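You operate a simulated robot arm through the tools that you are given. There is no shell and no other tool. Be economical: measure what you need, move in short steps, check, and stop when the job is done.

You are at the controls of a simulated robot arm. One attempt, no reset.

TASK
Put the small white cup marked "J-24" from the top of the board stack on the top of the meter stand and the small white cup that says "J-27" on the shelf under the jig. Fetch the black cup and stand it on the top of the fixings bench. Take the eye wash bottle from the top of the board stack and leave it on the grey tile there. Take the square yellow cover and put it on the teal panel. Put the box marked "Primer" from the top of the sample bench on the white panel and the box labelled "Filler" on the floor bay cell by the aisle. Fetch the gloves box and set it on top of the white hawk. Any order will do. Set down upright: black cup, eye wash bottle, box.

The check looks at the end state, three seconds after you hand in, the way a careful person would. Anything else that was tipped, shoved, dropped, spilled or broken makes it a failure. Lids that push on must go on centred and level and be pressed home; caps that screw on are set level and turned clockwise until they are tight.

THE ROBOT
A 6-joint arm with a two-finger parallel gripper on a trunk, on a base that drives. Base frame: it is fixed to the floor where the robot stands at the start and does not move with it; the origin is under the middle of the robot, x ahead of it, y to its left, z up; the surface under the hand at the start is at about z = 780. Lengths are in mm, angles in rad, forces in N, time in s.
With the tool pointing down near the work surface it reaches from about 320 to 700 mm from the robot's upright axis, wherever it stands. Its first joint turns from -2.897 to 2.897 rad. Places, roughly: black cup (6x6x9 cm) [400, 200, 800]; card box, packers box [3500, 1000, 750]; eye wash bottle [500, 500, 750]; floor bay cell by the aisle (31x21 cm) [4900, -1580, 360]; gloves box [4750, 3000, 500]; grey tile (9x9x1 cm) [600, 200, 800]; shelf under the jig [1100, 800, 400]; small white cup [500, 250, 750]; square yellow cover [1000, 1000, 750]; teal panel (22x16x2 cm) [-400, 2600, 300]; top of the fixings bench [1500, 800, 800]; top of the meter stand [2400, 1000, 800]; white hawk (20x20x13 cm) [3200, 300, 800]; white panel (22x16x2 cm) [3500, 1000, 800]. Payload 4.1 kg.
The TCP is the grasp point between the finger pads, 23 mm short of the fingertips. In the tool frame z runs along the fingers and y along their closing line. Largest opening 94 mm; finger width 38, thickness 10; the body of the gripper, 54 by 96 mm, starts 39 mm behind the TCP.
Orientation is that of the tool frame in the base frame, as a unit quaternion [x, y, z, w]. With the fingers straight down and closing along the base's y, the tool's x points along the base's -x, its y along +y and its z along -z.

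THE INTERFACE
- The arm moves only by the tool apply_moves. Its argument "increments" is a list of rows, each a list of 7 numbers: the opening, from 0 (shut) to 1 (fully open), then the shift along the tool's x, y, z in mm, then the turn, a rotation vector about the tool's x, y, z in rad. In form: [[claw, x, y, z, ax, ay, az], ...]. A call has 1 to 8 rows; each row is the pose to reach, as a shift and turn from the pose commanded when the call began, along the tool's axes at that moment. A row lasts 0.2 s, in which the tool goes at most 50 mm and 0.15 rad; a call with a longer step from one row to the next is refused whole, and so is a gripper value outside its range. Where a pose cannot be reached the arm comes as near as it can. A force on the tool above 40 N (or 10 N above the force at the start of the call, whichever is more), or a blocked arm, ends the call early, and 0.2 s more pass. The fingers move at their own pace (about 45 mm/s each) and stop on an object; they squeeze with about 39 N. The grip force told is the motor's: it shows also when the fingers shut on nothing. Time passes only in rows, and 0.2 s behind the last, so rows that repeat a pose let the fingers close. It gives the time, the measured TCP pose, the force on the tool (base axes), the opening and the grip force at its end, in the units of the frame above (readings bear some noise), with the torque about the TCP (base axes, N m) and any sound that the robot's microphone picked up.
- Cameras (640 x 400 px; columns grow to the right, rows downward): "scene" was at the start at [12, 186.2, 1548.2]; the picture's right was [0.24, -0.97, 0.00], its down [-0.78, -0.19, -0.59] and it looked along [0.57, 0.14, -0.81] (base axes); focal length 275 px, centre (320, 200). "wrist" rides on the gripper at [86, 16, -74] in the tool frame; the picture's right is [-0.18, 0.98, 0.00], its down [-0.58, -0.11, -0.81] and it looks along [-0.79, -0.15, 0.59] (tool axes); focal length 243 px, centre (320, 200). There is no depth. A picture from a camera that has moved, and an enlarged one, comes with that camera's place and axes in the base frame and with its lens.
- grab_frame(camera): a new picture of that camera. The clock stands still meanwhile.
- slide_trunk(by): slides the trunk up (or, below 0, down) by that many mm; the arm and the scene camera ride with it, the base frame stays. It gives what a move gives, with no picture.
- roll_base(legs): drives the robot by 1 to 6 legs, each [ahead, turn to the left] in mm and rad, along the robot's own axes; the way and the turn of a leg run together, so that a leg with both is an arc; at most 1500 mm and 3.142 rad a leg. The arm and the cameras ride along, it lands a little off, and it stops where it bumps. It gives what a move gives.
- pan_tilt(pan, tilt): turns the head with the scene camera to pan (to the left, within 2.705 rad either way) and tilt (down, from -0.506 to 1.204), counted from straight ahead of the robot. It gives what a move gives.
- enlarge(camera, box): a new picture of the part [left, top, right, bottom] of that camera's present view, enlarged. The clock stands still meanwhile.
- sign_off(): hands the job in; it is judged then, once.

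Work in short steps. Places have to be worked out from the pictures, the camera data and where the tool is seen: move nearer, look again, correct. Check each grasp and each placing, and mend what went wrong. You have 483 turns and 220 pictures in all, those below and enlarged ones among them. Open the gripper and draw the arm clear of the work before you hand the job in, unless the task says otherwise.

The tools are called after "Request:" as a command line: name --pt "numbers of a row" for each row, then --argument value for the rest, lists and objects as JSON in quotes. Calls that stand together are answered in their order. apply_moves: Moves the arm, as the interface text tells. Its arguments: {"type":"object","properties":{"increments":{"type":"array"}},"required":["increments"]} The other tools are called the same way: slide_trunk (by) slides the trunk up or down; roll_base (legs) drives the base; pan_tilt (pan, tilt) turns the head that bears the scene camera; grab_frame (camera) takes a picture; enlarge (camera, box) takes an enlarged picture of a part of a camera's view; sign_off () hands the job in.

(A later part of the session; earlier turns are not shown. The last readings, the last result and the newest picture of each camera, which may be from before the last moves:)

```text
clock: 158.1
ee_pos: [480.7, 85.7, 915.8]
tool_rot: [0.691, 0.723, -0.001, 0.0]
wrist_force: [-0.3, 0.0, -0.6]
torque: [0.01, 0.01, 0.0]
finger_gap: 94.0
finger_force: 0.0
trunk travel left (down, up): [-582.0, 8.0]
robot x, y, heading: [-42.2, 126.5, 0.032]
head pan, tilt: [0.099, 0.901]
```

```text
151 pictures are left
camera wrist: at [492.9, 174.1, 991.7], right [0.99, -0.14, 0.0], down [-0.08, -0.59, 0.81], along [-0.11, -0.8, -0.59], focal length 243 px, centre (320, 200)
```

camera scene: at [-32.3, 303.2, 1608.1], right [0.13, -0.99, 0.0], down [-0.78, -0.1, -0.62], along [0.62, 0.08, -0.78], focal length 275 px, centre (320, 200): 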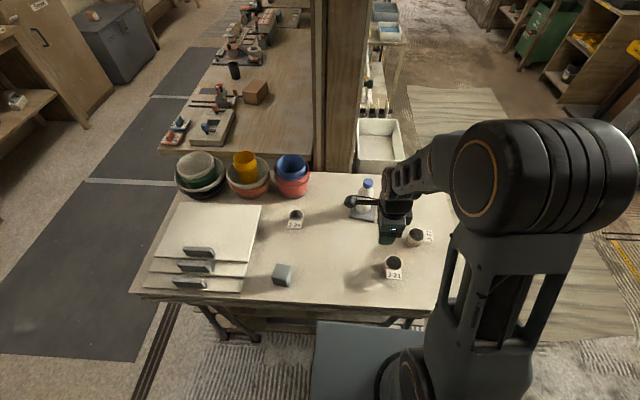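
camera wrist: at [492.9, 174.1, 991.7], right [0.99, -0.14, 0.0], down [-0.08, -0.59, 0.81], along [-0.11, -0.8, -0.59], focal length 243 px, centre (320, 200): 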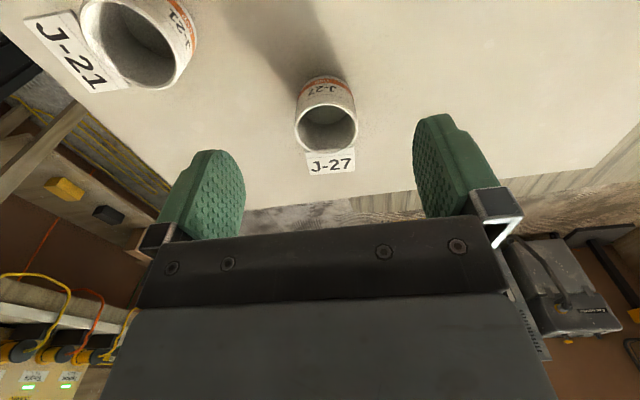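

Cup J‑27 at ≈(480, 42), rim z≈818. Move over it at z≈870 and check.

Request:
apply_moves --pt "1 -30 -2 20 0 0 0" --pt "1 -44 -2 45 0 0 0" --pt "1 -44 -2 45 0 0 0"

Request:
grab_frame --camera "wrist"

```text
clock: 158.9
ee_pos: [481.6, 43.4, 870.3]
tool_rot: [0.692, 0.722, 0.0, 0.001]
wrist_force: [0.4, 0.3, -0.3]
torque: [-0.03, -0.04, -0.02]
finger_gap: 94.0
finger_force: 0.1
trunk travel left (down, up): [-582.0, 8.0]
robot x, y, heading: [-44.8, 126.2, 0.026]
head pan, tilt: [0.099, 0.901]
```

```text
150 pictures are left
camera wrist: at [492.6, 132.1, 946.1], right [0.99, -0.14, 0.0], down [-0.08, -0.59, 0.81], along [-0.11, -0.8, -0.59], focal length 243 px, centre (320, 200)
```

wrist: 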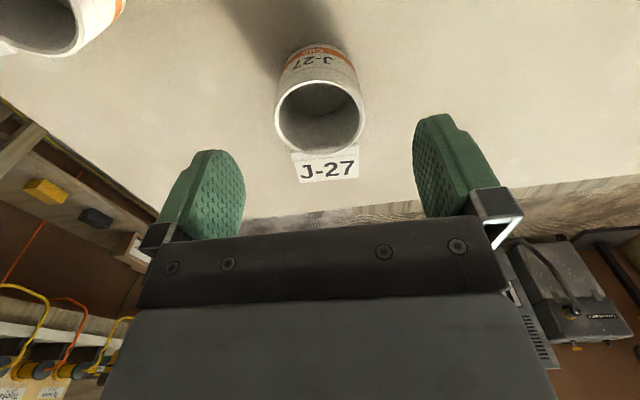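

Aligned. Descend to z≈808 and close on the cup.

Request:
apply_moves --pt "1 0 0 30 0 0 0" --pt "1 0 0 55 0 0 0" --pt "1 0 0 62 0 0 0" --pt "0.45 0 0 62 0 0 0" --pt "0.4 0 0 62 0 0 0" --pt "0.4 0 0 62 0 0 0" --pt "0.4 0 0 62 0 0 0" --pt "0.4 0 0 62 0 0 0"

Request:
grab_frame --camera "wrist"

```text
clock: 160.7
ee_pos: [481.7, 43.3, 807.8]
tool_rot: [0.691, 0.723, 0.0, 0.0]
wrist_force: [-0.1, -0.8, 0.8]
torque: [-0.01, 0.01, 0.0]
finger_gap: 50.4
finger_force: 38.3
trunk travel left (down, up): [-582.0, 8.0]
robot x, y, heading: [-43.4, 126.3, 0.033]
head pan, tilt: [0.099, 0.901]
```

```text
149 pictures are left
camera wrist: at [493.4, 130.5, 884.0], right [0.99, -0.14, 0.0], down [-0.08, -0.59, 0.81], along [-0.11, -0.8, -0.59], focal length 243 px, centre (320, 200)
```

wrist: 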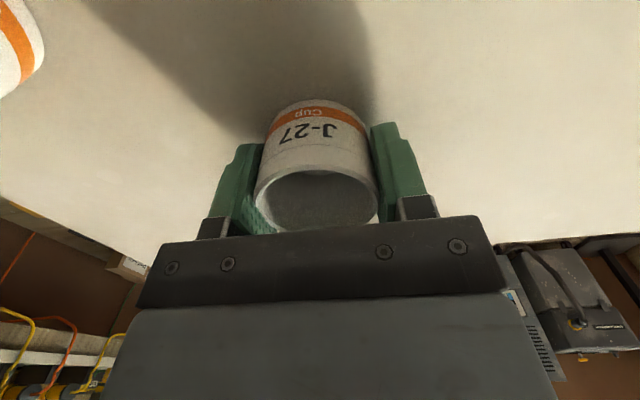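

Gripped at 50 mm. Lift and retract toward the robot centre.

Request:
apply_moves --pt "0.4 0 0 -20 0 0 0" --pt "0.4 0 0 -65 0 0 0" --pt "0.4 5 -30 -100 0 0 0" --pt "0.4 15 -60 -135 0 0 0" --pt "0.4 25 -90 -170 0 0 0" --pt "0.4 35 -120 -205 0 0 0" --pt "0.4 35 -120 -205 0 0 0"

Request:
grab_frame --camera "wrist"

Request:
roll_base --legs '[[-180, 0], [0, 1.538]]'

```text
clock: 162.3
ee_pos: [360.3, 75.5, 1014.7]
tool_rot: [0.692, 0.722, -0.001, 0.0]
wrist_force: [0.4, 0.0, 0.0]
torque: [-0.02, -0.03, -0.01]
finger_gap: 50.6
finger_force: 39.1
trunk travel left (down, up): [-582.0, 8.0]
robot x, y, heading: [-39.4, 126.3, 0.036]
head pan, tilt: [0.099, 0.901]
```

```text
148 pictures are left
camera wrist: at [372.2, 162.7, 1090.9], right [0.99, -0.14, 0.0], down [-0.08, -0.59, 0.81], along [-0.11, -0.8, -0.59], focal length 243 px, centre (320, 200)
```

wrist: 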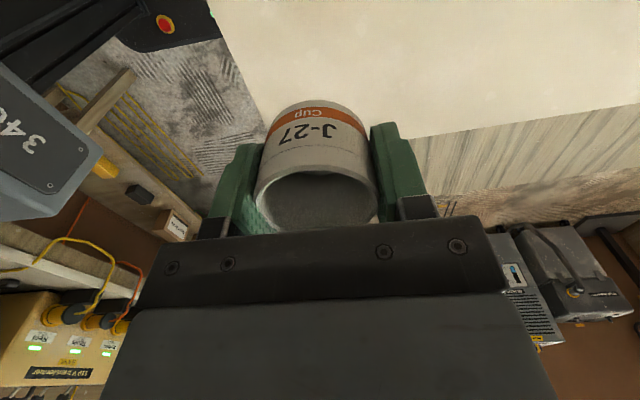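

```text
clock: 167.4
ee_pos: [-129.0, 518.4, 1014.0]
tool_rot: [0.032, 1.0, 0.0, 0.0]
wrist_force: [-0.1, -0.2, -0.3]
torque: [0.04, -0.01, -0.01]
finger_gap: 50.2
finger_force: 39.2
trunk travel left (down, up): [-582.0, 8.0]
robot x, y, heading: [-227.6, 120.4, 1.494]
head pan, tilt: [0.099, 0.901]
```

Continue: ahead 1400, turn right to heading 0, ahead 1180.

Request:
roll_base --legs '[[1400, 0.04], [0, -1.53]]'

```text
clock: 178.1
ee_pos: [283.0, 1439.4, 1015.1]
tool_rot: [0.706, 0.708, 0.0, 0.0]
wrist_force: [0.2, 0.1, -0.9]
torque: [0.02, 0.0, 0.02]
finger_gap: 50.3
finger_force: 39.4
trunk travel left (down, up): [-582.0, 8.0]
robot x, y, heading: [-120.0, 1512.1, -0.015]
head pan, tilt: [0.099, 0.901]
```

Drive on to x≈1050 and face the bench.

Request:
roll_base --legs '[[1150, 0.0], [0, -1.556]]'

Request:
slide_trunk --by -300

Request:
pan_tilt --pan 0.0 --tilt 0.7

Request:
grab_frame --camera "scene"

```text
clock: 187.9
ee_pos: [1002.3, 1088.6, 1014.9]
tool_rot: [1.0, 0.001, 0.0, 0.0]
wrist_force: [-0.3, 0.7, -0.6]
torque: [-0.01, -0.02, -0.01]
finger_gap: 50.3
finger_force: 39.0
trunk travel left (down, up): [-582.0, 8.0]
robot x, y, heading: [1070.6, 1489.8, -1.582]
head pan, tilt: [0.099, 0.901]
```

```text
clock: 189.6
ee_pos: [1003.8, 1088.1, 847.4]
tool_rot: [1.0, 0.002, 0.0, 0.004]
wrist_force: [6.6, 6.0, 20.8]
torque: [0.11, 0.37, -0.2]
finger_gap: 50.3
finger_force: 39.1
trunk travel left (down, up): [-409.0, 181.0]
robot x, y, heading: [1069.9, 1488.0, -1.581]
head pan, tilt: [0.099, 0.901]
stopped: the force on the tool passed its limit at 89 N (the readings are from after the stop); the commanded pose is now the measured one
```

```text
clock: 190.4
ee_pos: [1002.4, 1087.6, 847.4]
tool_rot: [1.0, 0.002, -0.001, 0.003]
wrist_force: [5.6, 1.7, 23.8]
torque: [-0.03, 0.47, -0.06]
finger_gap: 50.2
finger_force: 38.7
trunk travel left (down, up): [-409.0, 181.0]
robot x, y, heading: [1074.7, 1488.4, -1.579]
head pan, tilt: [0.0, 0.7]
```

```text
147 pictures are left
camera scene: at [1238.8, 1468.2, 1451.7], right [-1.0, 0.01, 0.0], down [0.01, 0.64, -0.77], along [-0.01, -0.77, -0.64], focal length 275 px, centre (320, 200)
```

scene: 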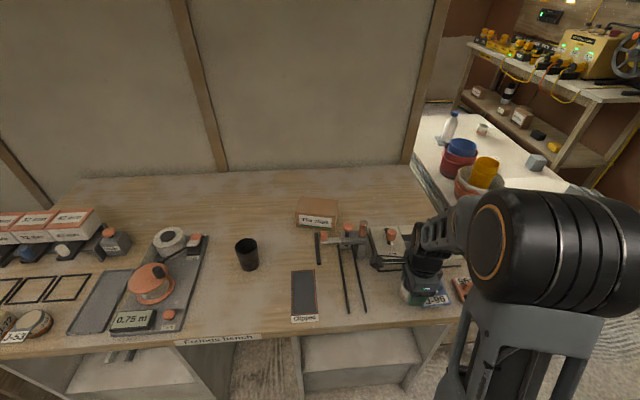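

I lowered the cup onto the bench by oversight—it pressed on something near the J‑96 cover. Raise straight up at once and inspect.

Request:
slide_trunk --by 170

Request:
grab_frame --camera "wrist"

Request:
enlarge --camera "scene" --box '[360, 190, 520, 310]'

```text
clock: 192.3
ee_pos: [1004.0, 1087.2, 1015.8]
tool_rot: [1.0, 0.001, 0.001, 0.002]
wrist_force: [-0.9, 0.4, -0.4]
torque: [0.01, 0.01, 0.03]
finger_gap: 50.1
finger_force: 38.6
trunk travel left (down, up): [-579.0, 11.0]
robot x, y, heading: [1071.8, 1492.9, -1.588]
head pan, tilt: [0.0, 0.7]
```

```text
146 pictures are left
camera wrist: at [1089.7, 1072.0, 1091.9], right [-0.18, -0.98, 0.0], down [-0.58, 0.11, 0.81], along [-0.79, 0.14, -0.59], focal length 243 px, centre (320, 200)
```

wrist: 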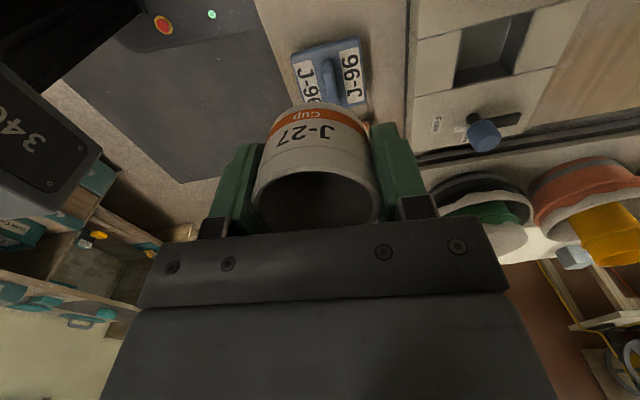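

```text
3.33 times, centred on (440, 250) of scene
camera zoom: at [1237.8, 1466.5, 1621.7], right [-1.0, 0.01, 0.0], down [0.01, 0.64, -0.76], along [-0.01, -0.76, -0.64], focal length 918 px, centre (-80, 33)
```

zoom: 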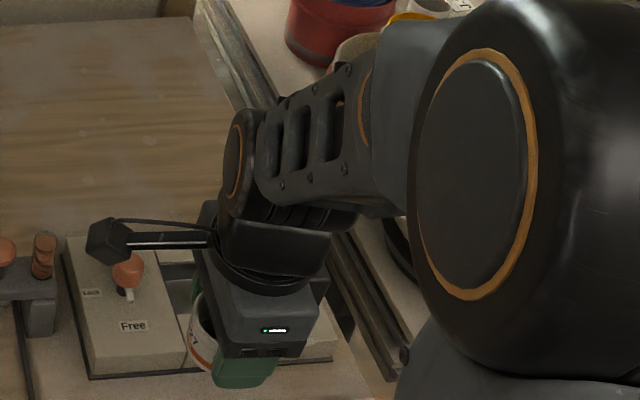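

J‑96 sits where it was (954, 1084), so no harm seen. Now back the robot off 220 mm before lowering, then look at the lower shelf.

Request:
roll_base --legs '[[-230, 0]]'

Request:
slide_trunk --by -400

Request:
pan_tilt --pan -0.1 --tilt 0.7

Request:
grab_frame --camera "scene"

Request:
grab_frame --camera "wrist"

```text
clock: 194.0
ee_pos: [1003.7, 1318.8, 1016.0]
tool_rot: [1.0, -0.002, 0.0, 0.002]
wrist_force: [0.5, -0.5, -1.7]
torque: [-0.07, 0.0, 0.01]
finger_gap: 50.5
finger_force: 39.1
trunk travel left (down, up): [-579.0, 11.0]
robot x, y, heading: [1071.4, 1720.6, -1.586]
head pan, tilt: [0.0, 0.7]
```

```text
clock: 197.8
ee_pos: [1003.5, 1317.6, 617.3]
tool_rot: [1.0, -0.002, -0.001, 0.002]
wrist_force: [-0.6, -0.2, 0.5]
torque: [-0.01, -0.01, 0.0]
finger_gap: 50.2
finger_force: 39.2
trunk travel left (down, up): [-179.0, 411.0]
robot x, y, heading: [1074.1, 1721.5, -1.582]
head pan, tilt: [0.0, 0.7]
```

```text
clock: 198.5
ee_pos: [1004.5, 1318.2, 616.2]
tool_rot: [1.0, -0.002, 0.0, 0.002]
wrist_force: [0.7, -0.3, -0.8]
torque: [0.02, -0.04, -0.01]
finger_gap: 50.2
finger_force: 38.8
trunk travel left (down, up): [-179.0, 411.0]
robot x, y, heading: [1076.4, 1722.2, -1.586]
head pan, tilt: [-0.099, 0.7]
```

```text
144 pictures are left
camera scene: at [1232.5, 1695.9, 1221.7], right [-0.99, 0.12, 0.0], down [0.08, 0.64, -0.76], along [-0.09, -0.76, -0.64], focal length 275 px, centre (320, 200)
```

scene: 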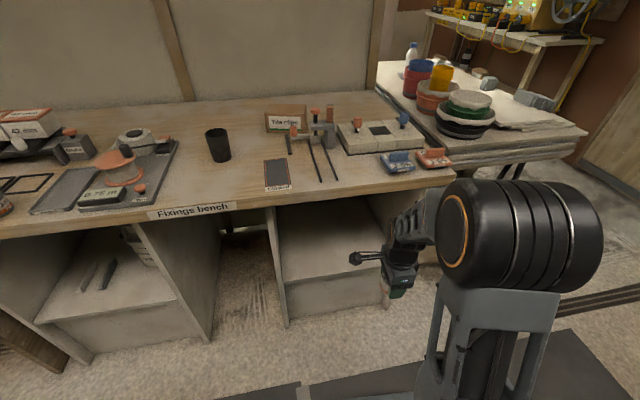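

```text
143 pictures are left
camera wrist: at [1089.9, 1301.9, 691.9], right [-0.19, -0.98, 0.0], down [-0.58, 0.11, 0.81], along [-0.79, 0.15, -0.59], focal length 243 px, centre (320, 200)
```

wrist: 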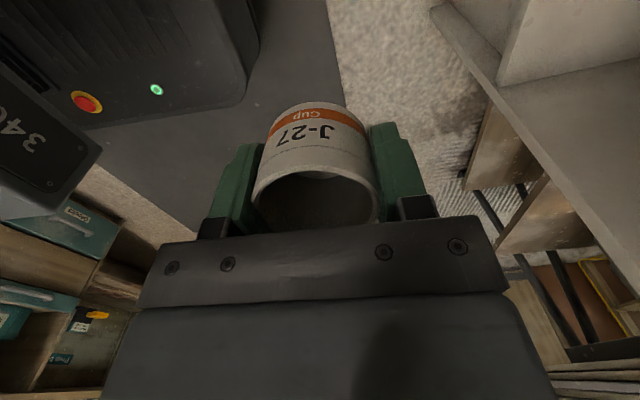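

The jig-side shelf is empty, x≈890–1285, front y≈1140, z≈400. Shift to x≈1080, drop the trunk 150, then advance partway and check.

Request:
apply_moves --pt "0.4 40 0 0 0 0 0" --pt "0.4 76 0 0 0 0 0" --pt "0.4 76 0 0 0 0 0"

Request:
slide_trunk --by -150

Request:
apply_moves --pt "0.4 0 40 -10 0 0 0" --pt "0.4 0 80 -10 0 0 0" --pt "0.4 0 120 -10 0 0 0" --pt "0.4 0 120 -10 0 0 0"

Request:
grab_frame --camera "scene"

Request:
grab_frame --camera "wrist"

```text
clock: 199.3
ee_pos: [1081.5, 1317.7, 616.1]
tool_rot: [1.0, -0.003, 0.0, 0.001]
wrist_force: [0.6, 0.3, -0.1]
torque: [-0.01, 0.03, 0.01]
finger_gap: 50.2
finger_force: 39.4
trunk travel left (down, up): [-179.0, 411.0]
robot x, y, heading: [1071.4, 1721.4, -1.589]
head pan, tilt: [-0.099, 0.7]
```

```text
clock: 201.1
ee_pos: [1080.7, 1316.3, 467.2]
tool_rot: [1.0, -0.001, 0.001, 0.002]
wrist_force: [-0.6, -0.5, 0.3]
torque: [0.0, -0.01, -0.02]
finger_gap: 50.3
finger_force: 39.0
trunk travel left (down, up): [-29.0, 561.0]
robot x, y, heading: [1070.7, 1722.2, -1.587]
head pan, tilt: [-0.099, 0.7]
```

```text
clock: 202.1
ee_pos: [1080.7, 1195.8, 476.3]
tool_rot: [1.0, -0.001, 0.0, 0.002]
wrist_force: [0.8, 0.5, 0.0]
torque: [0.0, 0.02, 0.0]
finger_gap: 50.2
finger_force: 38.6
trunk travel left (down, up): [-29.0, 561.0]
robot x, y, heading: [1077.9, 1720.9, -1.588]
head pan, tilt: [-0.099, 0.7]
```

```text
142 pictures are left
camera scene: at [1232.5, 1695.9, 1071.7], right [-0.99, 0.12, 0.0], down [0.08, 0.64, -0.76], along [-0.09, -0.76, -0.64], focal length 275 px, centre (320, 200)
```

scene: 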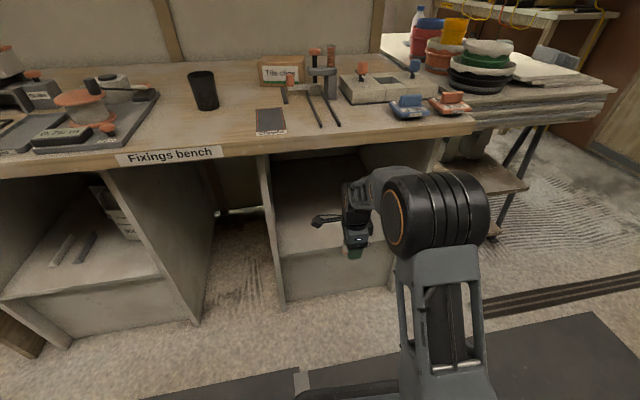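

```text
141 pictures are left
camera wrist: at [1167.1, 1180.1, 552.3], right [-0.19, -0.98, 0.0], down [-0.58, 0.11, 0.81], along [-0.79, 0.15, -0.59], focal length 243 px, centre (320, 200)
```

wrist: 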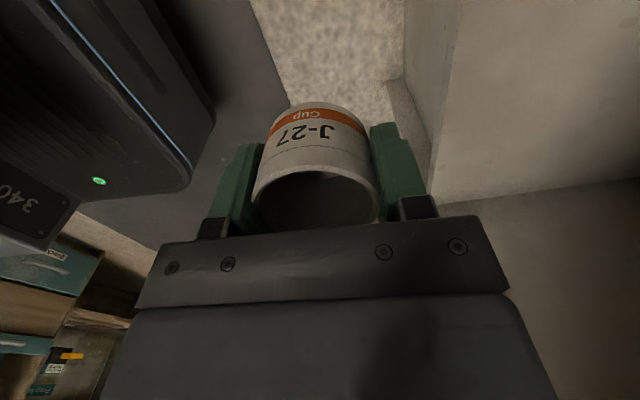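

Zoom to judge the shelf height against the cup.

Request:
enlarge --camera "scene" --box '[250, 140, 450, 320]'

```text
2.22 times, centred on (350, 230) of scene
camera zoom: at [1232.5, 1695.9, 1071.7], right [-0.99, 0.12, 0.0], down [0.08, 0.64, -0.76], along [-0.09, -0.76, -0.64], focal length 612 px, centre (253, 133)
```

zoom: 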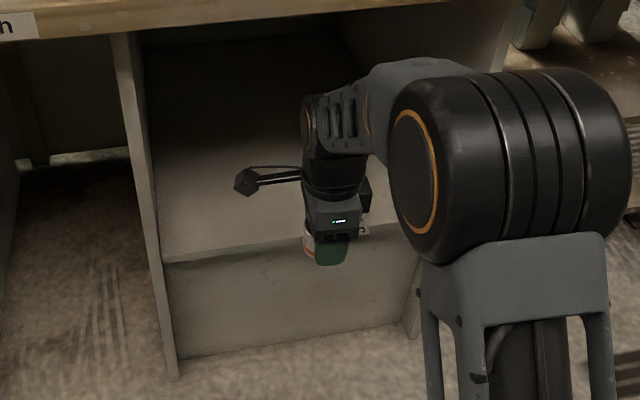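

Shelf appears at z≈360–400. Advance to y≈1055 at this height.

Request:
apply_moves --pt "0.4 0 40 0 0 0 0" --pt "0.4 0 80 0 0 0 0" --pt "0.4 0 120 0 0 0 0" --pt "0.4 0 140 0 0 0 0" --pt "0.4 0 140 0 0 0 0"

Request:
grab_frame --camera "wrist"

Request:
enlarge --camera "scene" --box '[250, 140, 450, 320]'

```text
clock: 203.3
ee_pos: [1079.4, 1056.8, 475.7]
tool_rot: [1.0, -0.002, 0.0, 0.002]
wrist_force: [0.8, 0.3, 0.2]
torque: [-0.01, 0.05, 0.0]
finger_gap: 50.3
finger_force: 38.9
trunk travel left (down, up): [-29.0, 561.0]
robot x, y, heading: [1074.5, 1719.7, -1.594]
head pan, tilt: [-0.099, 0.7]
```

```text
139 pictures are left
camera wrist: at [1166.3, 1040.2, 552.2], right [-0.19, -0.98, 0.0], down [-0.58, 0.11, 0.81], along [-0.79, 0.15, -0.59], focal length 243 px, centre (320, 200)
```

wrist: 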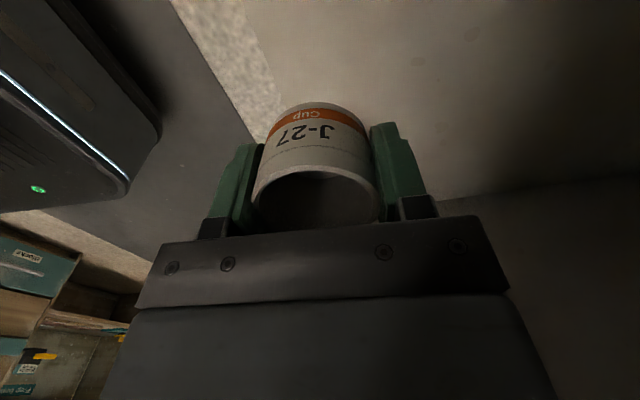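

```text
2.22 times, centred on (350, 230) of scene
camera zoom: at [1232.5, 1695.8, 1071.7], right [-0.99, 0.12, 0.0], down [0.08, 0.64, -0.76], along [-0.09, -0.76, -0.64], focal length 612 px, centre (253, 133)
```

zoom: 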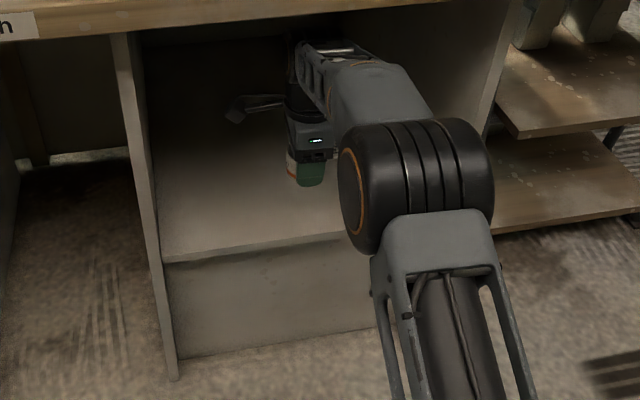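

Parallax: shelf z≈350, front edge y≈1098. Go 25 mm deeper and descend toward z_TCP≈388.

Request:
apply_moves --pt "0.4 0 22 0 0 0 0" --pt "0.4 0 22 30 0 0 0" --pt "0.4 0 22 60 0 0 0" --pt "0.4 0 22 85 0 0 0" --pt "0.4 0 22 85 0 0 0"

Request:
enlarge --camera "scene" --box '[250, 140, 450, 320]'

```text
clock: 204.5
ee_pos: [1079.6, 1034.8, 391.8]
tool_rot: [1.0, -0.002, 0.0, 0.002]
wrist_force: [-0.4, 0.5, 0.4]
torque: [0.03, -0.02, -0.01]
finger_gap: 50.3
finger_force: 38.4
trunk travel left (down, up): [-29.0, 561.0]
robot x, y, heading: [1076.2, 1719.5, -1.59]
head pan, tilt: [-0.099, 0.7]
```

```text
2.22 times, centred on (350, 230) of scene
camera zoom: at [1232.5, 1695.8, 1071.7], right [-0.99, 0.12, 0.0], down [0.08, 0.64, -0.76], along [-0.09, -0.76, -0.64], focal length 612 px, centre (253, 133)
```

zoom: 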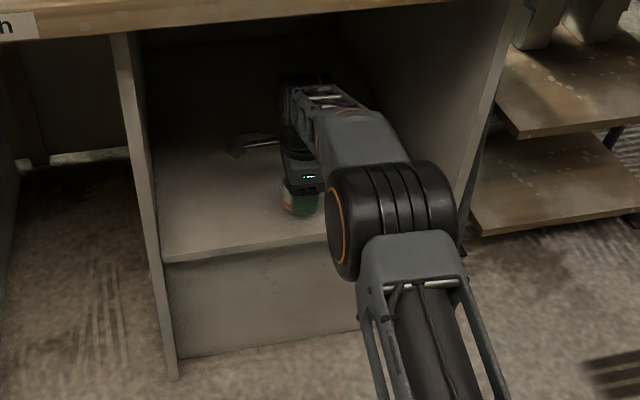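

Near the shelf. Creep down a few millimetres.

Request:
apply_moves --pt "0.4 0 0 2 0 0 0" --pt "0.4 0 0 4 0 0 0" --pt "0.4 0 0 6 0 0 0" --pt "0.4 0 0 8 0 0 0"

```text
clock: 205.5
ee_pos: [1080.5, 1035.3, 384.3]
tool_rot: [1.0, -0.002, -0.001, 0.001]
wrist_force: [-0.3, -0.4, 0.1]
torque: [-0.01, 0.02, -0.01]
finger_gap: 50.4
finger_force: 39.4
trunk travel left (down, up): [-29.0, 561.0]
robot x, y, heading: [1070.9, 1718.5, -1.595]
head pan, tilt: [-0.099, 0.7]
```

Request:
apply_moves --pt "0.4 0 0 2 0 0 0" --pt "0.4 0 0 4 0 0 0" --pt "0.4 0 0 6 0 0 0" --pt "0.4 0 0 6 0 0 0"

```text
clock: 206.5
ee_pos: [1081.1, 1034.5, 380.6]
tool_rot: [1.0, -0.002, -0.001, 0.006]
wrist_force: [-0.1, 3.5, 20.9]
torque: [0.33, -0.41, 0.05]
finger_gap: 50.1
finger_force: 39.4
trunk travel left (down, up): [-29.0, 561.0]
robot x, y, heading: [1070.2, 1721.8, -1.587]
head pan, tilt: [-0.099, 0.7]
```

Contact. Ease, release, rise 70 mm and look.

Request:
apply_moves --pt "0.4 0 0 -2 0 0 0" --pt "0.7 0 0 -2 0 0 0" --pt "0.9 0 0 -2 0 0 0" --pt "0.9 0 0 -2 0 0 0" --pt "0.9 0 0 -30 0 0 0" --pt "0.9 0 0 -75 0 0 0" --pt "0.9 0 0 -75 0 0 0"

Request:
grab_frame --camera "wrist"

```text
clock: 208.1
ee_pos: [1079.5, 1036.7, 451.6]
tool_rot: [1.0, -0.002, 0.0, 0.002]
wrist_force: [0.9, 0.4, 0.0]
torque: [0.01, 0.01, -0.02]
finger_gap: 84.7
finger_force: 0.1
trunk travel left (down, up): [-29.0, 561.0]
robot x, y, heading: [1072.8, 1725.1, -1.586]
head pan, tilt: [-0.099, 0.7]
```

```text
136 pictures are left
camera wrist: at [1165.7, 1020.1, 526.9], right [-0.19, -0.98, 0.0], down [-0.58, 0.11, 0.81], along [-0.79, 0.15, -0.59], focal length 243 px, centre (320, 200)
```

wrist: 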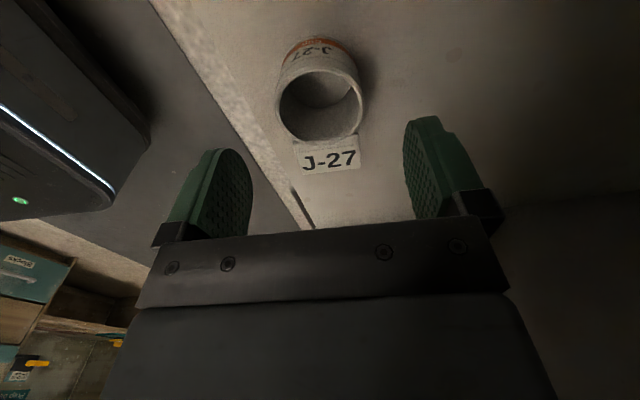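

J‑27 stands on the shelf. Back out, raise the trunk, then return to the first table for J‑24.

Request:
apply_moves --pt "0.9 0 -45 -15 0 0 0" --pt "0.9 0 -90 -15 0 0 0" --pt "0.9 0 -135 -15 0 0 0" --pt "0.9 0 -180 -15 0 0 0" --pt "0.9 0 -225 -15 0 0 0" --pt "0.9 0 -270 -15 0 0 0" --pt "0.9 0 -280 -15 0 0 0"

Request:
slide_trunk --by 400

Request:
slide_trunk --by 150

Request:
roll_base --legs '[[0, -1.555]]'

```text
clock: 209.7
ee_pos: [1080.2, 1316.9, 466.3]
tool_rot: [1.0, -0.002, 0.0, 0.002]
wrist_force: [0.3, -0.5, 0.9]
torque: [-0.02, 0.03, 0.0]
finger_gap: 84.8
finger_force: 0.0
trunk travel left (down, up): [-29.0, 561.0]
robot x, y, heading: [1073.6, 1719.8, -1.586]
head pan, tilt: [-0.099, 0.7]
```

```text
clock: 213.5
ee_pos: [1079.3, 1316.7, 866.9]
tool_rot: [1.0, -0.002, 0.0, 0.001]
wrist_force: [0.7, -0.1, 0.9]
torque: [0.02, -0.01, 0.02]
finger_gap: 85.0
finger_force: 0.0
trunk travel left (down, up): [-429.0, 161.0]
robot x, y, heading: [1073.0, 1719.4, -1.589]
head pan, tilt: [-0.099, 0.7]
```

```text
clock: 215.2
ee_pos: [1078.7, 1315.4, 1017.0]
tool_rot: [1.0, -0.003, 0.0, 0.003]
wrist_force: [0.0, 0.9, 0.4]
torque: [-0.01, -0.03, 0.0]
finger_gap: 84.4
finger_force: 0.0
trunk travel left (down, up): [-579.0, 11.0]
robot x, y, heading: [1071.8, 1723.1, -1.587]
head pan, tilt: [-0.099, 0.7]
```

```text
clock: 219.5
ee_pos: [669.6, 1715.4, 1017.7]
tool_rot: [-0.706, 0.708, 0.002, -0.001]
wrist_force: [-0.7, -0.4, 0.0]
torque: [0.02, 0.01, -0.04]
finger_gap: 84.7
finger_force: 0.1
trunk travel left (down, up): [-579.0, 11.0]
robot x, y, heading: [1073.9, 1721.0, 3.127]
head pan, tilt: [-0.099, 0.7]
```

Heading is good; ahead 1220, then turn left to face −y.

Request:
roll_base --legs '[[1220, 0.0], [0, 1.585]]'

```text
clock: 229.5
ee_pos: [-128.5, 1336.1, 1018.1]
tool_rot: [1.0, 0.004, 0.0, 0.002]
wrist_force: [-0.5, 0.8, 0.0]
torque: [0.01, -0.02, 0.02]
finger_gap: 84.5
finger_force: 0.1
trunk travel left (down, up): [-579.0, 11.0]
robot x, y, heading: [-142.1, 1739.8, -1.576]
head pan, tilt: [-0.099, 0.7]
```

Request:
roll_base --legs '[[1400, 0.0], [0, 1.576], [120, 0]]'

Request:
pan_tilt --pan 0.1 --tilt 0.9

Request:
grab_frame --camera "scene"

Request:
grab_frame --camera "wrist"

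```text
clock: 241.0
ee_pos: [366.9, 380.9, 1016.2]
tool_rot: [0.705, 0.71, 0.001, 0.001]
wrist_force: [-0.2, 0.1, 0.2]
torque: [-0.02, 0.01, 0.02]
finger_gap: 84.6
finger_force: 0.0
trunk travel left (down, up): [-579.0, 11.0]
robot x, y, heading: [-35.4, 370.6, -0.007]
head pan, tilt: [-0.099, 0.7]
```

```text
clock: 241.7
ee_pos: [366.1, 380.4, 1018.1]
tool_rot: [0.705, 0.71, 0.001, 0.0]
wrist_force: [-0.5, -0.2, 0.6]
torque: [0.0, -0.01, -0.02]
finger_gap: 84.8
finger_force: 0.2
trunk travel left (down, up): [-579.0, 11.0]
robot x, y, heading: [-40.7, 370.5, -0.011]
head pan, tilt: [0.099, 0.901]
```

```text
135 pictures are left
camera scene: at [-21.0, 545.9, 1605.6], right [0.09, -1.0, 0.0], down [-0.78, -0.07, -0.62], along [0.62, 0.06, -0.78], focal length 275 px, centre (320, 200)
```

scene: 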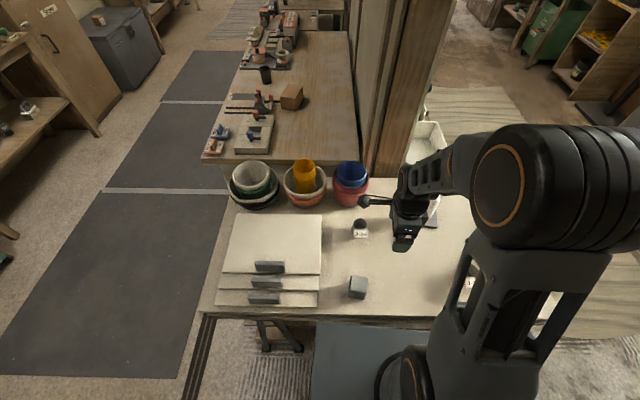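

```text
134 pictures are left
camera wrist: at [381.8, 467.0, 1092.5], right [0.98, -0.18, 0.0], down [-0.11, -0.58, 0.81], along [-0.14, -0.79, -0.59], focal length 243 px, centre (320, 200)
```

wrist: 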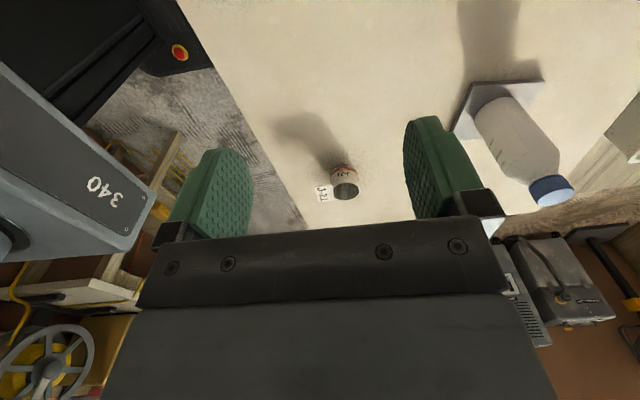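

J‑24 at ≈(511, 456), tag toward −x, so close along y. Move above it while turning the hand −90°.

Request:
apply_moves --pt "1 10 20 0 0 0 -0.14" --pt "1 20 40 0 0 0 -0.28" --pt "1 30 60 10 0 0 -0.42" --pt "1 40 80 20 0 0 -0.56" --pt "1 50 100 40 0 0 -0.7" --pt "1 60 115 60 0 0 -0.84" --pt "1 70 130 75 0 0 -0.98" --pt "1 75 138 90 0 0 -1.12"

Request:
apply_moves --pt "1 0 0 0 0 0 -0.14" --pt "1 0 0 0 0 0 -0.28" --pt "1 0 0 0 0 0 -0.42" --pt "1 0 0 0 0 0 -0.445"

Request:
grab_frame --camera "wrist"

```text
clock: 243.5
ee_pos: [505.8, 456.4, 928.9]
tool_rot: [0.219, 0.976, 0.0, 0.002]
wrist_force: [-0.4, 0.1, -0.3]
torque: [0.01, 0.0, -0.02]
finger_gap: 94.2
finger_force: 0.1
trunk travel left (down, up): [-579.0, 11.0]
robot x, y, heading: [-35.4, 368.6, -0.008]
head pan, tilt: [0.099, 0.901]
```

```text
clock: 244.5
ee_pos: [505.4, 455.1, 927.8]
tool_rot: [-0.002, 1.0, 0.0, 0.001]
wrist_force: [-0.9, 0.6, 0.3]
torque: [-0.01, 0.03, -0.01]
finger_gap: 94.0
finger_force: 0.1
trunk travel left (down, up): [-579.0, 11.0]
robot x, y, heading: [-38.1, 372.8, -0.007]
head pan, tilt: [0.099, 0.901]
```

```text
133 pictures are left
camera wrist: at [417.8, 472.2, 1003.1], right [0.18, 0.98, 0.0], down [0.58, -0.11, 0.81], along [0.8, -0.15, -0.59], focal length 243 px, centre (320, 200)
```

wrist: 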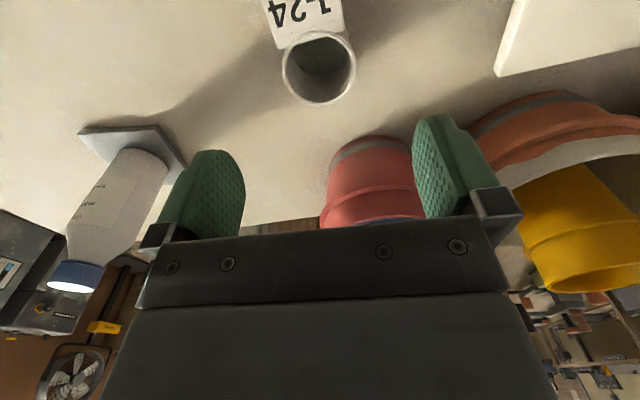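

Aligned within 2 mm. Descend to z≈808 and close.

Request:
apply_moves --pt "1 1 0 40 0 0 0" --pt "1 1 0 80 0 0 0" --pt "1 1 0 110 0 0 0" --pt "1 1 0 120 0 0 0" --pt "0.4 1 0 120 0 0 0" --pt "0.4 1 0 120 0 0 0" --pt "0.4 1 0 120 0 0 0" --pt "0.4 1 0 120 0 0 0"

Request:
grab_frame --camera "wrist"

```text
clock: 246.3
ee_pos: [503.5, 456.3, 807.2]
tool_rot: [0.0, 1.0, 0.0, 0.001]
wrist_force: [-0.3, 0.1, -0.1]
torque: [0.02, 0.0, 0.04]
finger_gap: 50.6
finger_force: 38.7
trunk travel left (down, up): [-579.0, 11.0]
robot x, y, heading: [-39.1, 369.6, -0.01]
head pan, tilt: [0.099, 0.901]
```

```text
132 pictures are left
camera wrist: at [416.5, 472.0, 881.7], right [0.18, 0.98, 0.0], down [0.58, -0.11, 0.81], along [0.79, -0.15, -0.59], focal length 243 px, centre (320, 200)
```

wrist: 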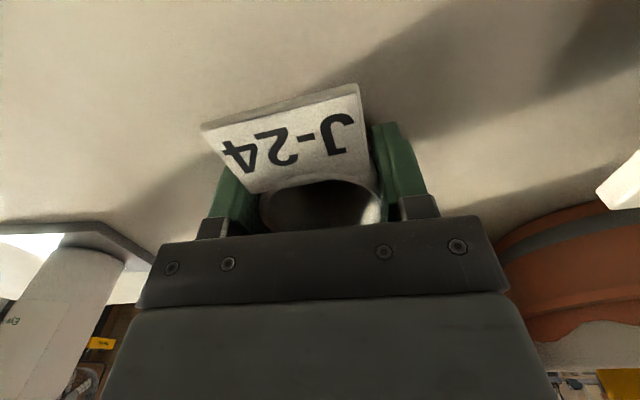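

Gripped at 50.6. Lift and retract; then drive out to the aisle.

Request:
apply_moves --pt "0.4 0 0 -20 0 0 0" --pt "0.4 0 0 -65 0 0 0" --pt "0.4 30 0 -100 0 0 0" --pt "0.4 65 -20 -130 0 0 0" --pt "0.4 100 -40 -160 0 0 0" --pt "0.4 135 -60 -190 0 0 0" --pt "0.4 135 -60 -210 0 0 0"

Request:
roll_base --legs '[[-140, 0], [0, 1.58]]'

Request:
grab_frame --camera "wrist"

```text
refused: row 4 steps farther than a row can; nothing moved
```

```text
clock: 251.5
ee_pos: [-271.9, 911.6, 806.7]
tool_rot: [0.715, -0.699, -0.002, -0.002]
wrist_force: [0.5, 0.2, 0.0]
torque: [0.0, -0.02, 0.03]
finger_gap: 50.9
finger_force: 39.2
trunk travel left (down, up): [-579.0, 11.0]
robot x, y, heading: [-178.1, 369.7, 1.585]
head pan, tilt: [0.099, 0.901]
```

```text
131 pictures are left
camera wrist: at [-286.5, 824.2, 881.7], right [-0.99, 0.16, 0.0], down [0.1, 0.58, 0.81], along [0.13, 0.8, -0.59], focal length 243 px, centre (320, 200)
```

wrist: 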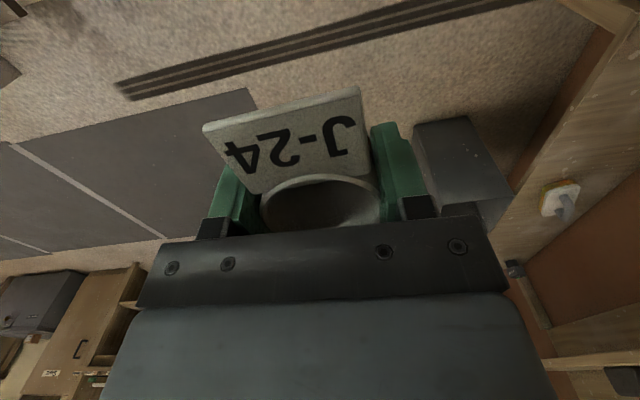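

The lift was refused, yet the base moved—my error in chaining. I must check the table for damage before moving anything.

Request:
pan_tilt --pan -1.2 --tilt 0.8

Request:
grab_frame --camera "scene"

```text
clock: 253.0
ee_pos: [-272.6, 910.3, 806.6]
tool_rot: [0.715, -0.699, -0.001, -0.001]
wrist_force: [-0.6, 1.1, 0.0]
torque: [0.0, -0.01, -0.02]
finger_gap: 50.9
finger_force: 38.9
trunk travel left (down, up): [-579.0, 11.0]
robot x, y, heading: [-172.7, 370.0, 1.59]
head pan, tilt: [-1.201, 0.799]
```

```text
130 pictures are left
camera scene: at [-264.7, 341.3, 1613.5], right [0.37, -0.93, 0.0], down [-0.66, -0.27, -0.7], along [0.65, 0.26, -0.72], focal length 275 px, centre (320, 200)
```

scene: 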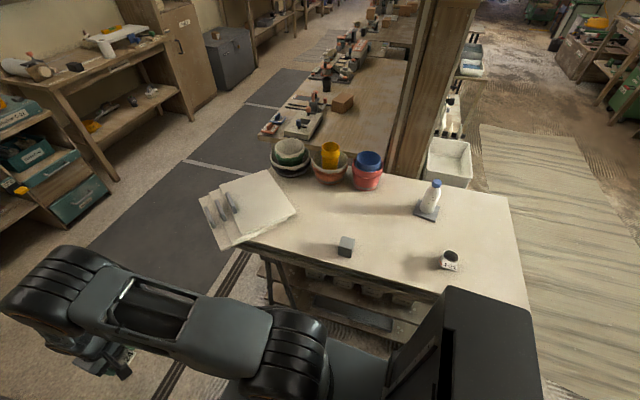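

Request:
enlarge --camera "scene" --box '[180, 130, 380, 280]'

```text
2.67 times, centred on (280, 205) of scene
camera zoom: at [-264.7, 341.3, 1613.5], right [0.37, -0.93, 0.0], down [-0.66, -0.27, -0.7], along [0.65, 0.26, -0.72], focal length 734 px, centre (427, 187)
```

zoom: 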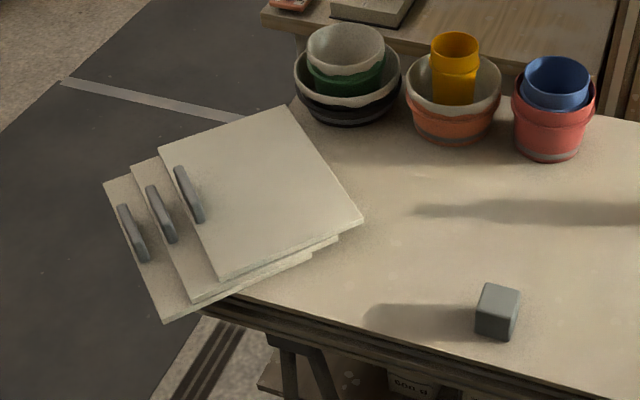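

The dragged hand pushed the three loose boards (shifted ≈150 mm and turned ≈43°); the cube did not move. I know their original poses from the first picture and will restore them. First, lift the cup properly.

Request:
apply_moves --pt "0.4 0 0 -45 0 0 0" --pt "0.4 0 0 -90 0 0 0" --pt "0.4 0 0 -135 0 0 0" --pt "0.4 0 0 -180 0 0 0" --pt "0.4 0 0 -210 0 0 0" --pt "0.4 0 0 -210 0 0 0"

Request:
grab_frame --camera "wrist"

```text
clock: 254.4
ee_pos: [-274.2, 912.2, 1017.1]
tool_rot: [0.714, -0.7, -0.002, -0.002]
wrist_force: [0.2, -0.3, 0.9]
torque: [-0.01, 0.0, 0.01]
finger_gap: 51.0
finger_force: 38.4
trunk travel left (down, up): [-579.0, 11.0]
robot x, y, heading: [-175.7, 369.7, 1.591]
head pan, tilt: [-1.201, 0.799]
```

```text
128 pictures are left
camera wrist: at [-288.4, 824.5, 1093.1], right [-0.99, 0.16, 0.0], down [0.1, 0.58, 0.81], along [0.13, 0.8, -0.59], focal length 243 px, centre (320, 200)
```

wrist: 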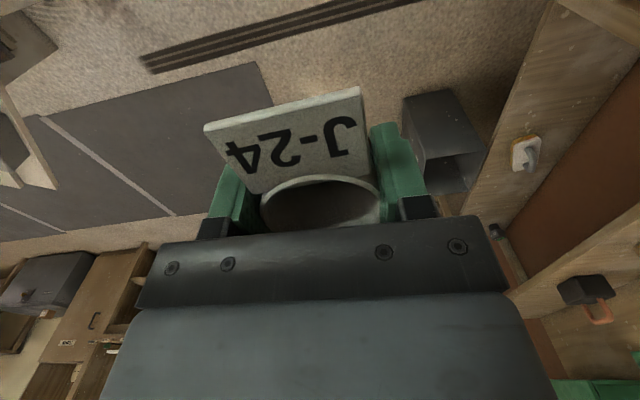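

Cup held. Drive out along x≈−240 past the overhanging boards, then to the aisle.

Request:
roll_base --legs '[[0, 0.1], [540, 0], [0, -0.12], [220, 0], [0, -0.3], [420, 0]]'

```text
clock: 263.0
ee_pos: [-71.1, 2078.7, 1017.7]
tool_rot: [-0.607, 0.795, 0.001, 0.002]
wrist_force: [0.2, 0.5, -1.1]
torque: [0.02, 0.0, -0.03]
finger_gap: 50.8
finger_force: 39.6
trunk travel left (down, up): [-579.0, 11.0]
robot x, y, heading: [-130.5, 1538.0, 1.295]
head pan, tilt: [-1.201, 0.799]
```

Request:
roll_base --legs '[[0, -1.295], [1450, 0]]'

Request:
pan_tilt --pan -0.5 --tilt 0.6

Request:
grab_frame --camera "scene"

```text
clock: 273.6
ee_pos: [1891.3, 1618.0, 1016.6]
tool_rot: [0.0, 1.0, 0.0, 0.002]
wrist_force: [-0.4, 0.6, -0.7]
torque: [-0.02, -0.03, -0.06]
finger_gap: 50.0
finger_force: 39.5
trunk travel left (down, up): [-579.0, 11.0]
robot x, y, heading: [1346.8, 1533.8, -0.006]
head pan, tilt: [-1.201, 0.799]
```

```text
clock: 274.6
ee_pos: [1892.1, 1618.6, 1018.0]
tool_rot: [0.0, 1.0, 0.0, 0.002]
wrist_force: [-0.2, 0.3, 0.3]
torque: [0.0, 0.0, 0.0]
finger_gap: 50.0
finger_force: 38.7
trunk travel left (down, up): [-579.0, 11.0]
robot x, y, heading: [1348.9, 1530.9, -0.009]
head pan, tilt: [-0.499, 0.6]
```

```text
127 pictures are left
camera scene: at [1368.5, 1657.2, 1630.3], right [-0.49, -0.87, 0.0], down [-0.49, 0.28, -0.82], along [0.72, -0.4, -0.57], focal length 275 px, centre (320, 200)
```

scene: 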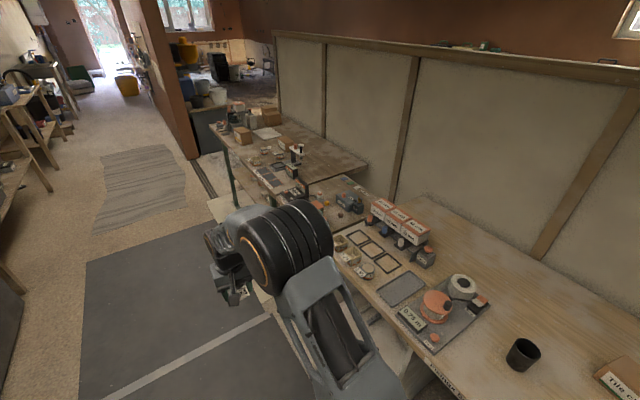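

Drive on 950 and face the bench there.

Request:
roll_base --legs '[[950, 0.03], [0, -1.59]]'

Request:
pan_tilt --pan 0.0 --tilt 0.7

Request:
grab_frame --camera "scene"

```text
clock: 283.4
ee_pos: [2405.9, 1004.2, 1018.1]
tool_rot: [0.695, 0.719, -0.002, 0.002]
wrist_force: [0.2, 0.2, -0.1]
torque: [0.01, 0.01, -0.01]
finger_gap: 50.1
finger_force: 39.0
trunk travel left (down, up): [-579.0, 11.0]
robot x, y, heading: [2300.3, 1544.5, -1.541]
head pan, tilt: [-0.499, 0.6]
```

```text
clock: 284.4
ee_pos: [2405.4, 1004.9, 1017.2]
tool_rot: [0.695, 0.719, -0.001, 0.002]
wrist_force: [0.1, 0.2, -0.2]
torque: [0.01, -0.01, 0.05]
finger_gap: 50.3
finger_force: 39.2
trunk travel left (down, up): [-579.0, 11.0]
robot x, y, heading: [2299.2, 1544.9, -1.549]
head pan, tilt: [0.0, 0.7]
```

```text
126 pictures are left
camera scene: at [2468.4, 1524.8, 1621.7], right [-1.0, -0.02, 0.0], down [-0.02, 0.64, -0.77], along [0.02, -0.76, -0.64], focal length 275 px, centre (320, 200)
```

scene: 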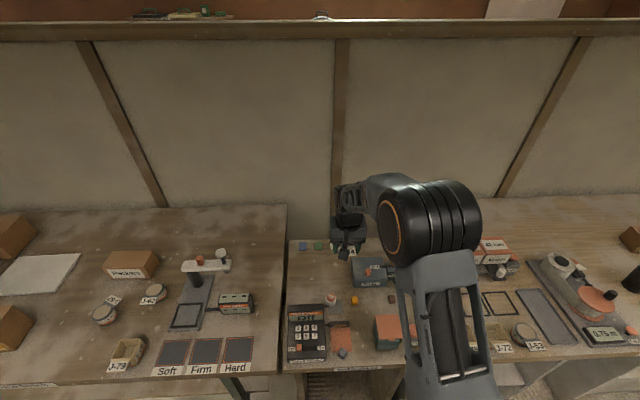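

Zoom on the middle stand.

Request:
enlarge --camera "scene" --box '[260, 220, 440, 390]'

Request:
grab_frame --camera "wrist"

```text
2.35 times, centred on (350, 305) of scene
camera zoom: at [2468.4, 1524.8, 1621.7], right [-1.0, -0.02, 0.0], down [-0.02, 0.64, -0.77], along [0.02, -0.76, -0.64], focal length 648 px, centre (249, -47)
```

zoom: 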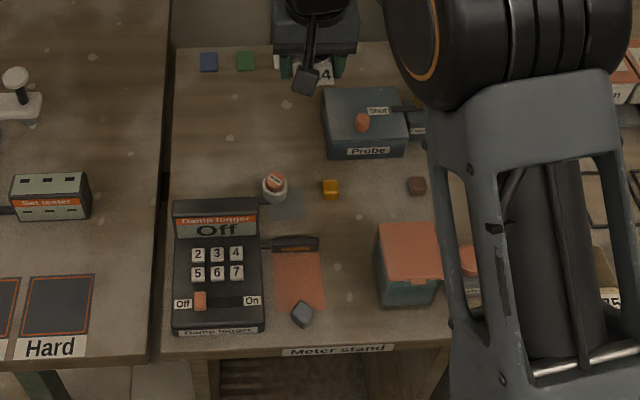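

```text
124 pictures are left
camera wrist: at [2418.7, 1091.8, 1092.8], right [0.99, -0.15, 0.0], down [-0.09, -0.58, 0.81], along [-0.12, -0.8, -0.59], focal length 243 px, centre (320, 200)
```

wrist: 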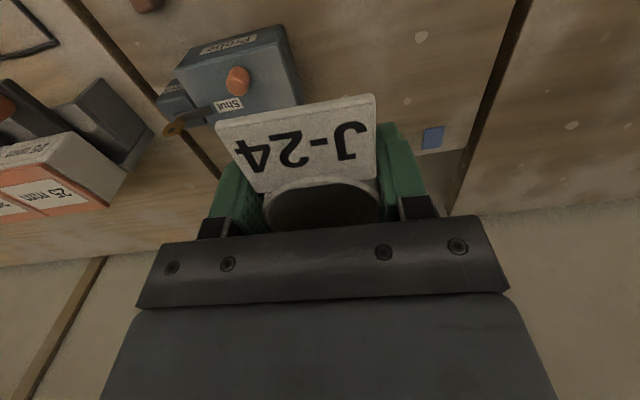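

Free spot at ≈(2485, 930). Move above it, then lower to about 20 mm over the surface.

Request:
apply_moves --pt "0.4 -30 30 0 0 0 0" --pt "0.4 -60 60 0 0 0 0" --pt "0.4 -78 77 0 0 0 0" --pt "0.4 -78 77 45 0 0 0" --pt "0.4 -78 77 90 0 0 0" --pt "0.4 -78 77 135 0 0 0" --pt "0.4 -78 77 155 0 0 0" --pt "0.4 -78 77 155 0 0 0"

Request:
grab_frame --camera "wrist"

Request:
enlarge --camera "scene" --box '[240, 200, 420, 370]'

```text
clock: 286.2
ee_pos: [2482.7, 925.9, 860.7]
tool_rot: [0.696, 0.718, -0.001, 0.001]
wrist_force: [0.1, 0.3, 0.1]
torque: [0.02, 0.01, 0.0]
finger_gap: 50.1
finger_force: 39.0
trunk travel left (down, up): [-579.0, 11.0]
robot x, y, heading: [2297.9, 1541.7, -1.544]
head pan, tilt: [0.0, 0.7]
```

```text
123 pictures are left
camera wrist: at [2495.9, 1012.9, 934.9], right [0.99, -0.15, 0.0], down [-0.09, -0.58, 0.81], along [-0.12, -0.8, -0.59], focal length 243 px, centre (320, 200)
```

wrist: 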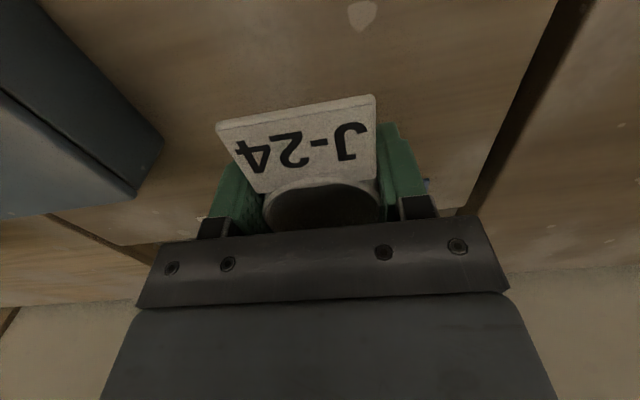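

```text
2.35 times, centred on (330, 285) of scene
camera zoom: at [2468.5, 1524.8, 1621.7], right [-1.0, -0.02, 0.0], down [-0.02, 0.64, -0.76], along [0.02, -0.76, -0.64], focal length 648 px, centre (296, 0)
```

zoom: 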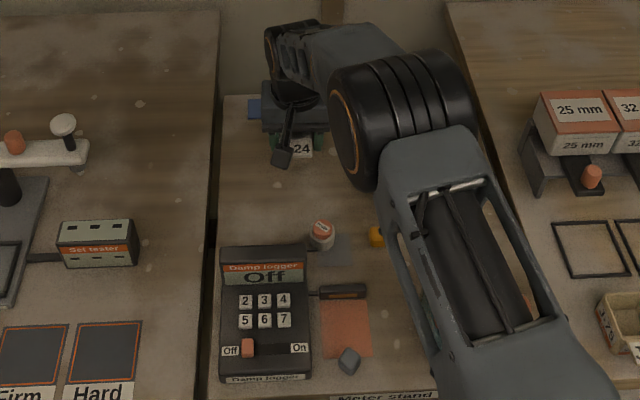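

Clear. Lower toward contact (expected TCP ≈ 828).

Request:
apply_moves --pt "0.4 0 0 15 0 0 0" --pt "0.4 0 0 28 0 0 0" --pt "0.4 0 0 31 0 0 0" --pt "0.4 0 0 31 0 0 0"

```text
clock: 287.2
ee_pos: [2484.2, 928.2, 831.1]
tool_rot: [0.696, 0.718, -0.001, 0.001]
wrist_force: [-0.4, 0.3, -1.2]
torque: [0.01, 0.0, -0.01]
finger_gap: 50.2
finger_force: 38.6
trunk travel left (down, up): [-579.0, 11.0]
robot x, y, heading: [2301.2, 1546.1, -1.551]
head pan, tilt: [0.0, 0.7]
```

Request:
apply_moves --pt "0.4 0 0 1.5 0 0 0" --pt "0.4 0 0 3 0 0 0" --pt "0.4 0 0 4 0 0 0"

```text
clock: 288.0
ee_pos: [2484.7, 928.8, 829.2]
tool_rot: [0.695, 0.719, -0.001, 0.002]
wrist_force: [-0.1, -0.2, 0.2]
torque: [-0.03, -0.02, -0.02]
finger_gap: 50.2
finger_force: 39.2
trunk travel left (down, up): [-579.0, 11.0]
robot x, y, heading: [2303.8, 1541.1, -1.546]
head pan, tilt: [0.0, 0.7]
```

Request:
apply_moves --pt "0.4 0 0 1.5 0 0 0" --pt "0.4 0 0 3 0 0 0" --pt "0.4 0 0 4 0 0 0"

```text
clock: 288.8
ee_pos: [2484.1, 928.3, 826.8]
tool_rot: [0.695, 0.719, -0.001, 0.002]
wrist_force: [-1.5, 4.0, 13.7]
torque: [0.17, -0.17, 0.09]
finger_gap: 50.3
finger_force: 38.7
trunk travel left (down, up): [-579.0, 11.0]
robot x, y, heading: [2301.6, 1544.1, -1.549]
head pan, tilt: [0.0, 0.7]
```

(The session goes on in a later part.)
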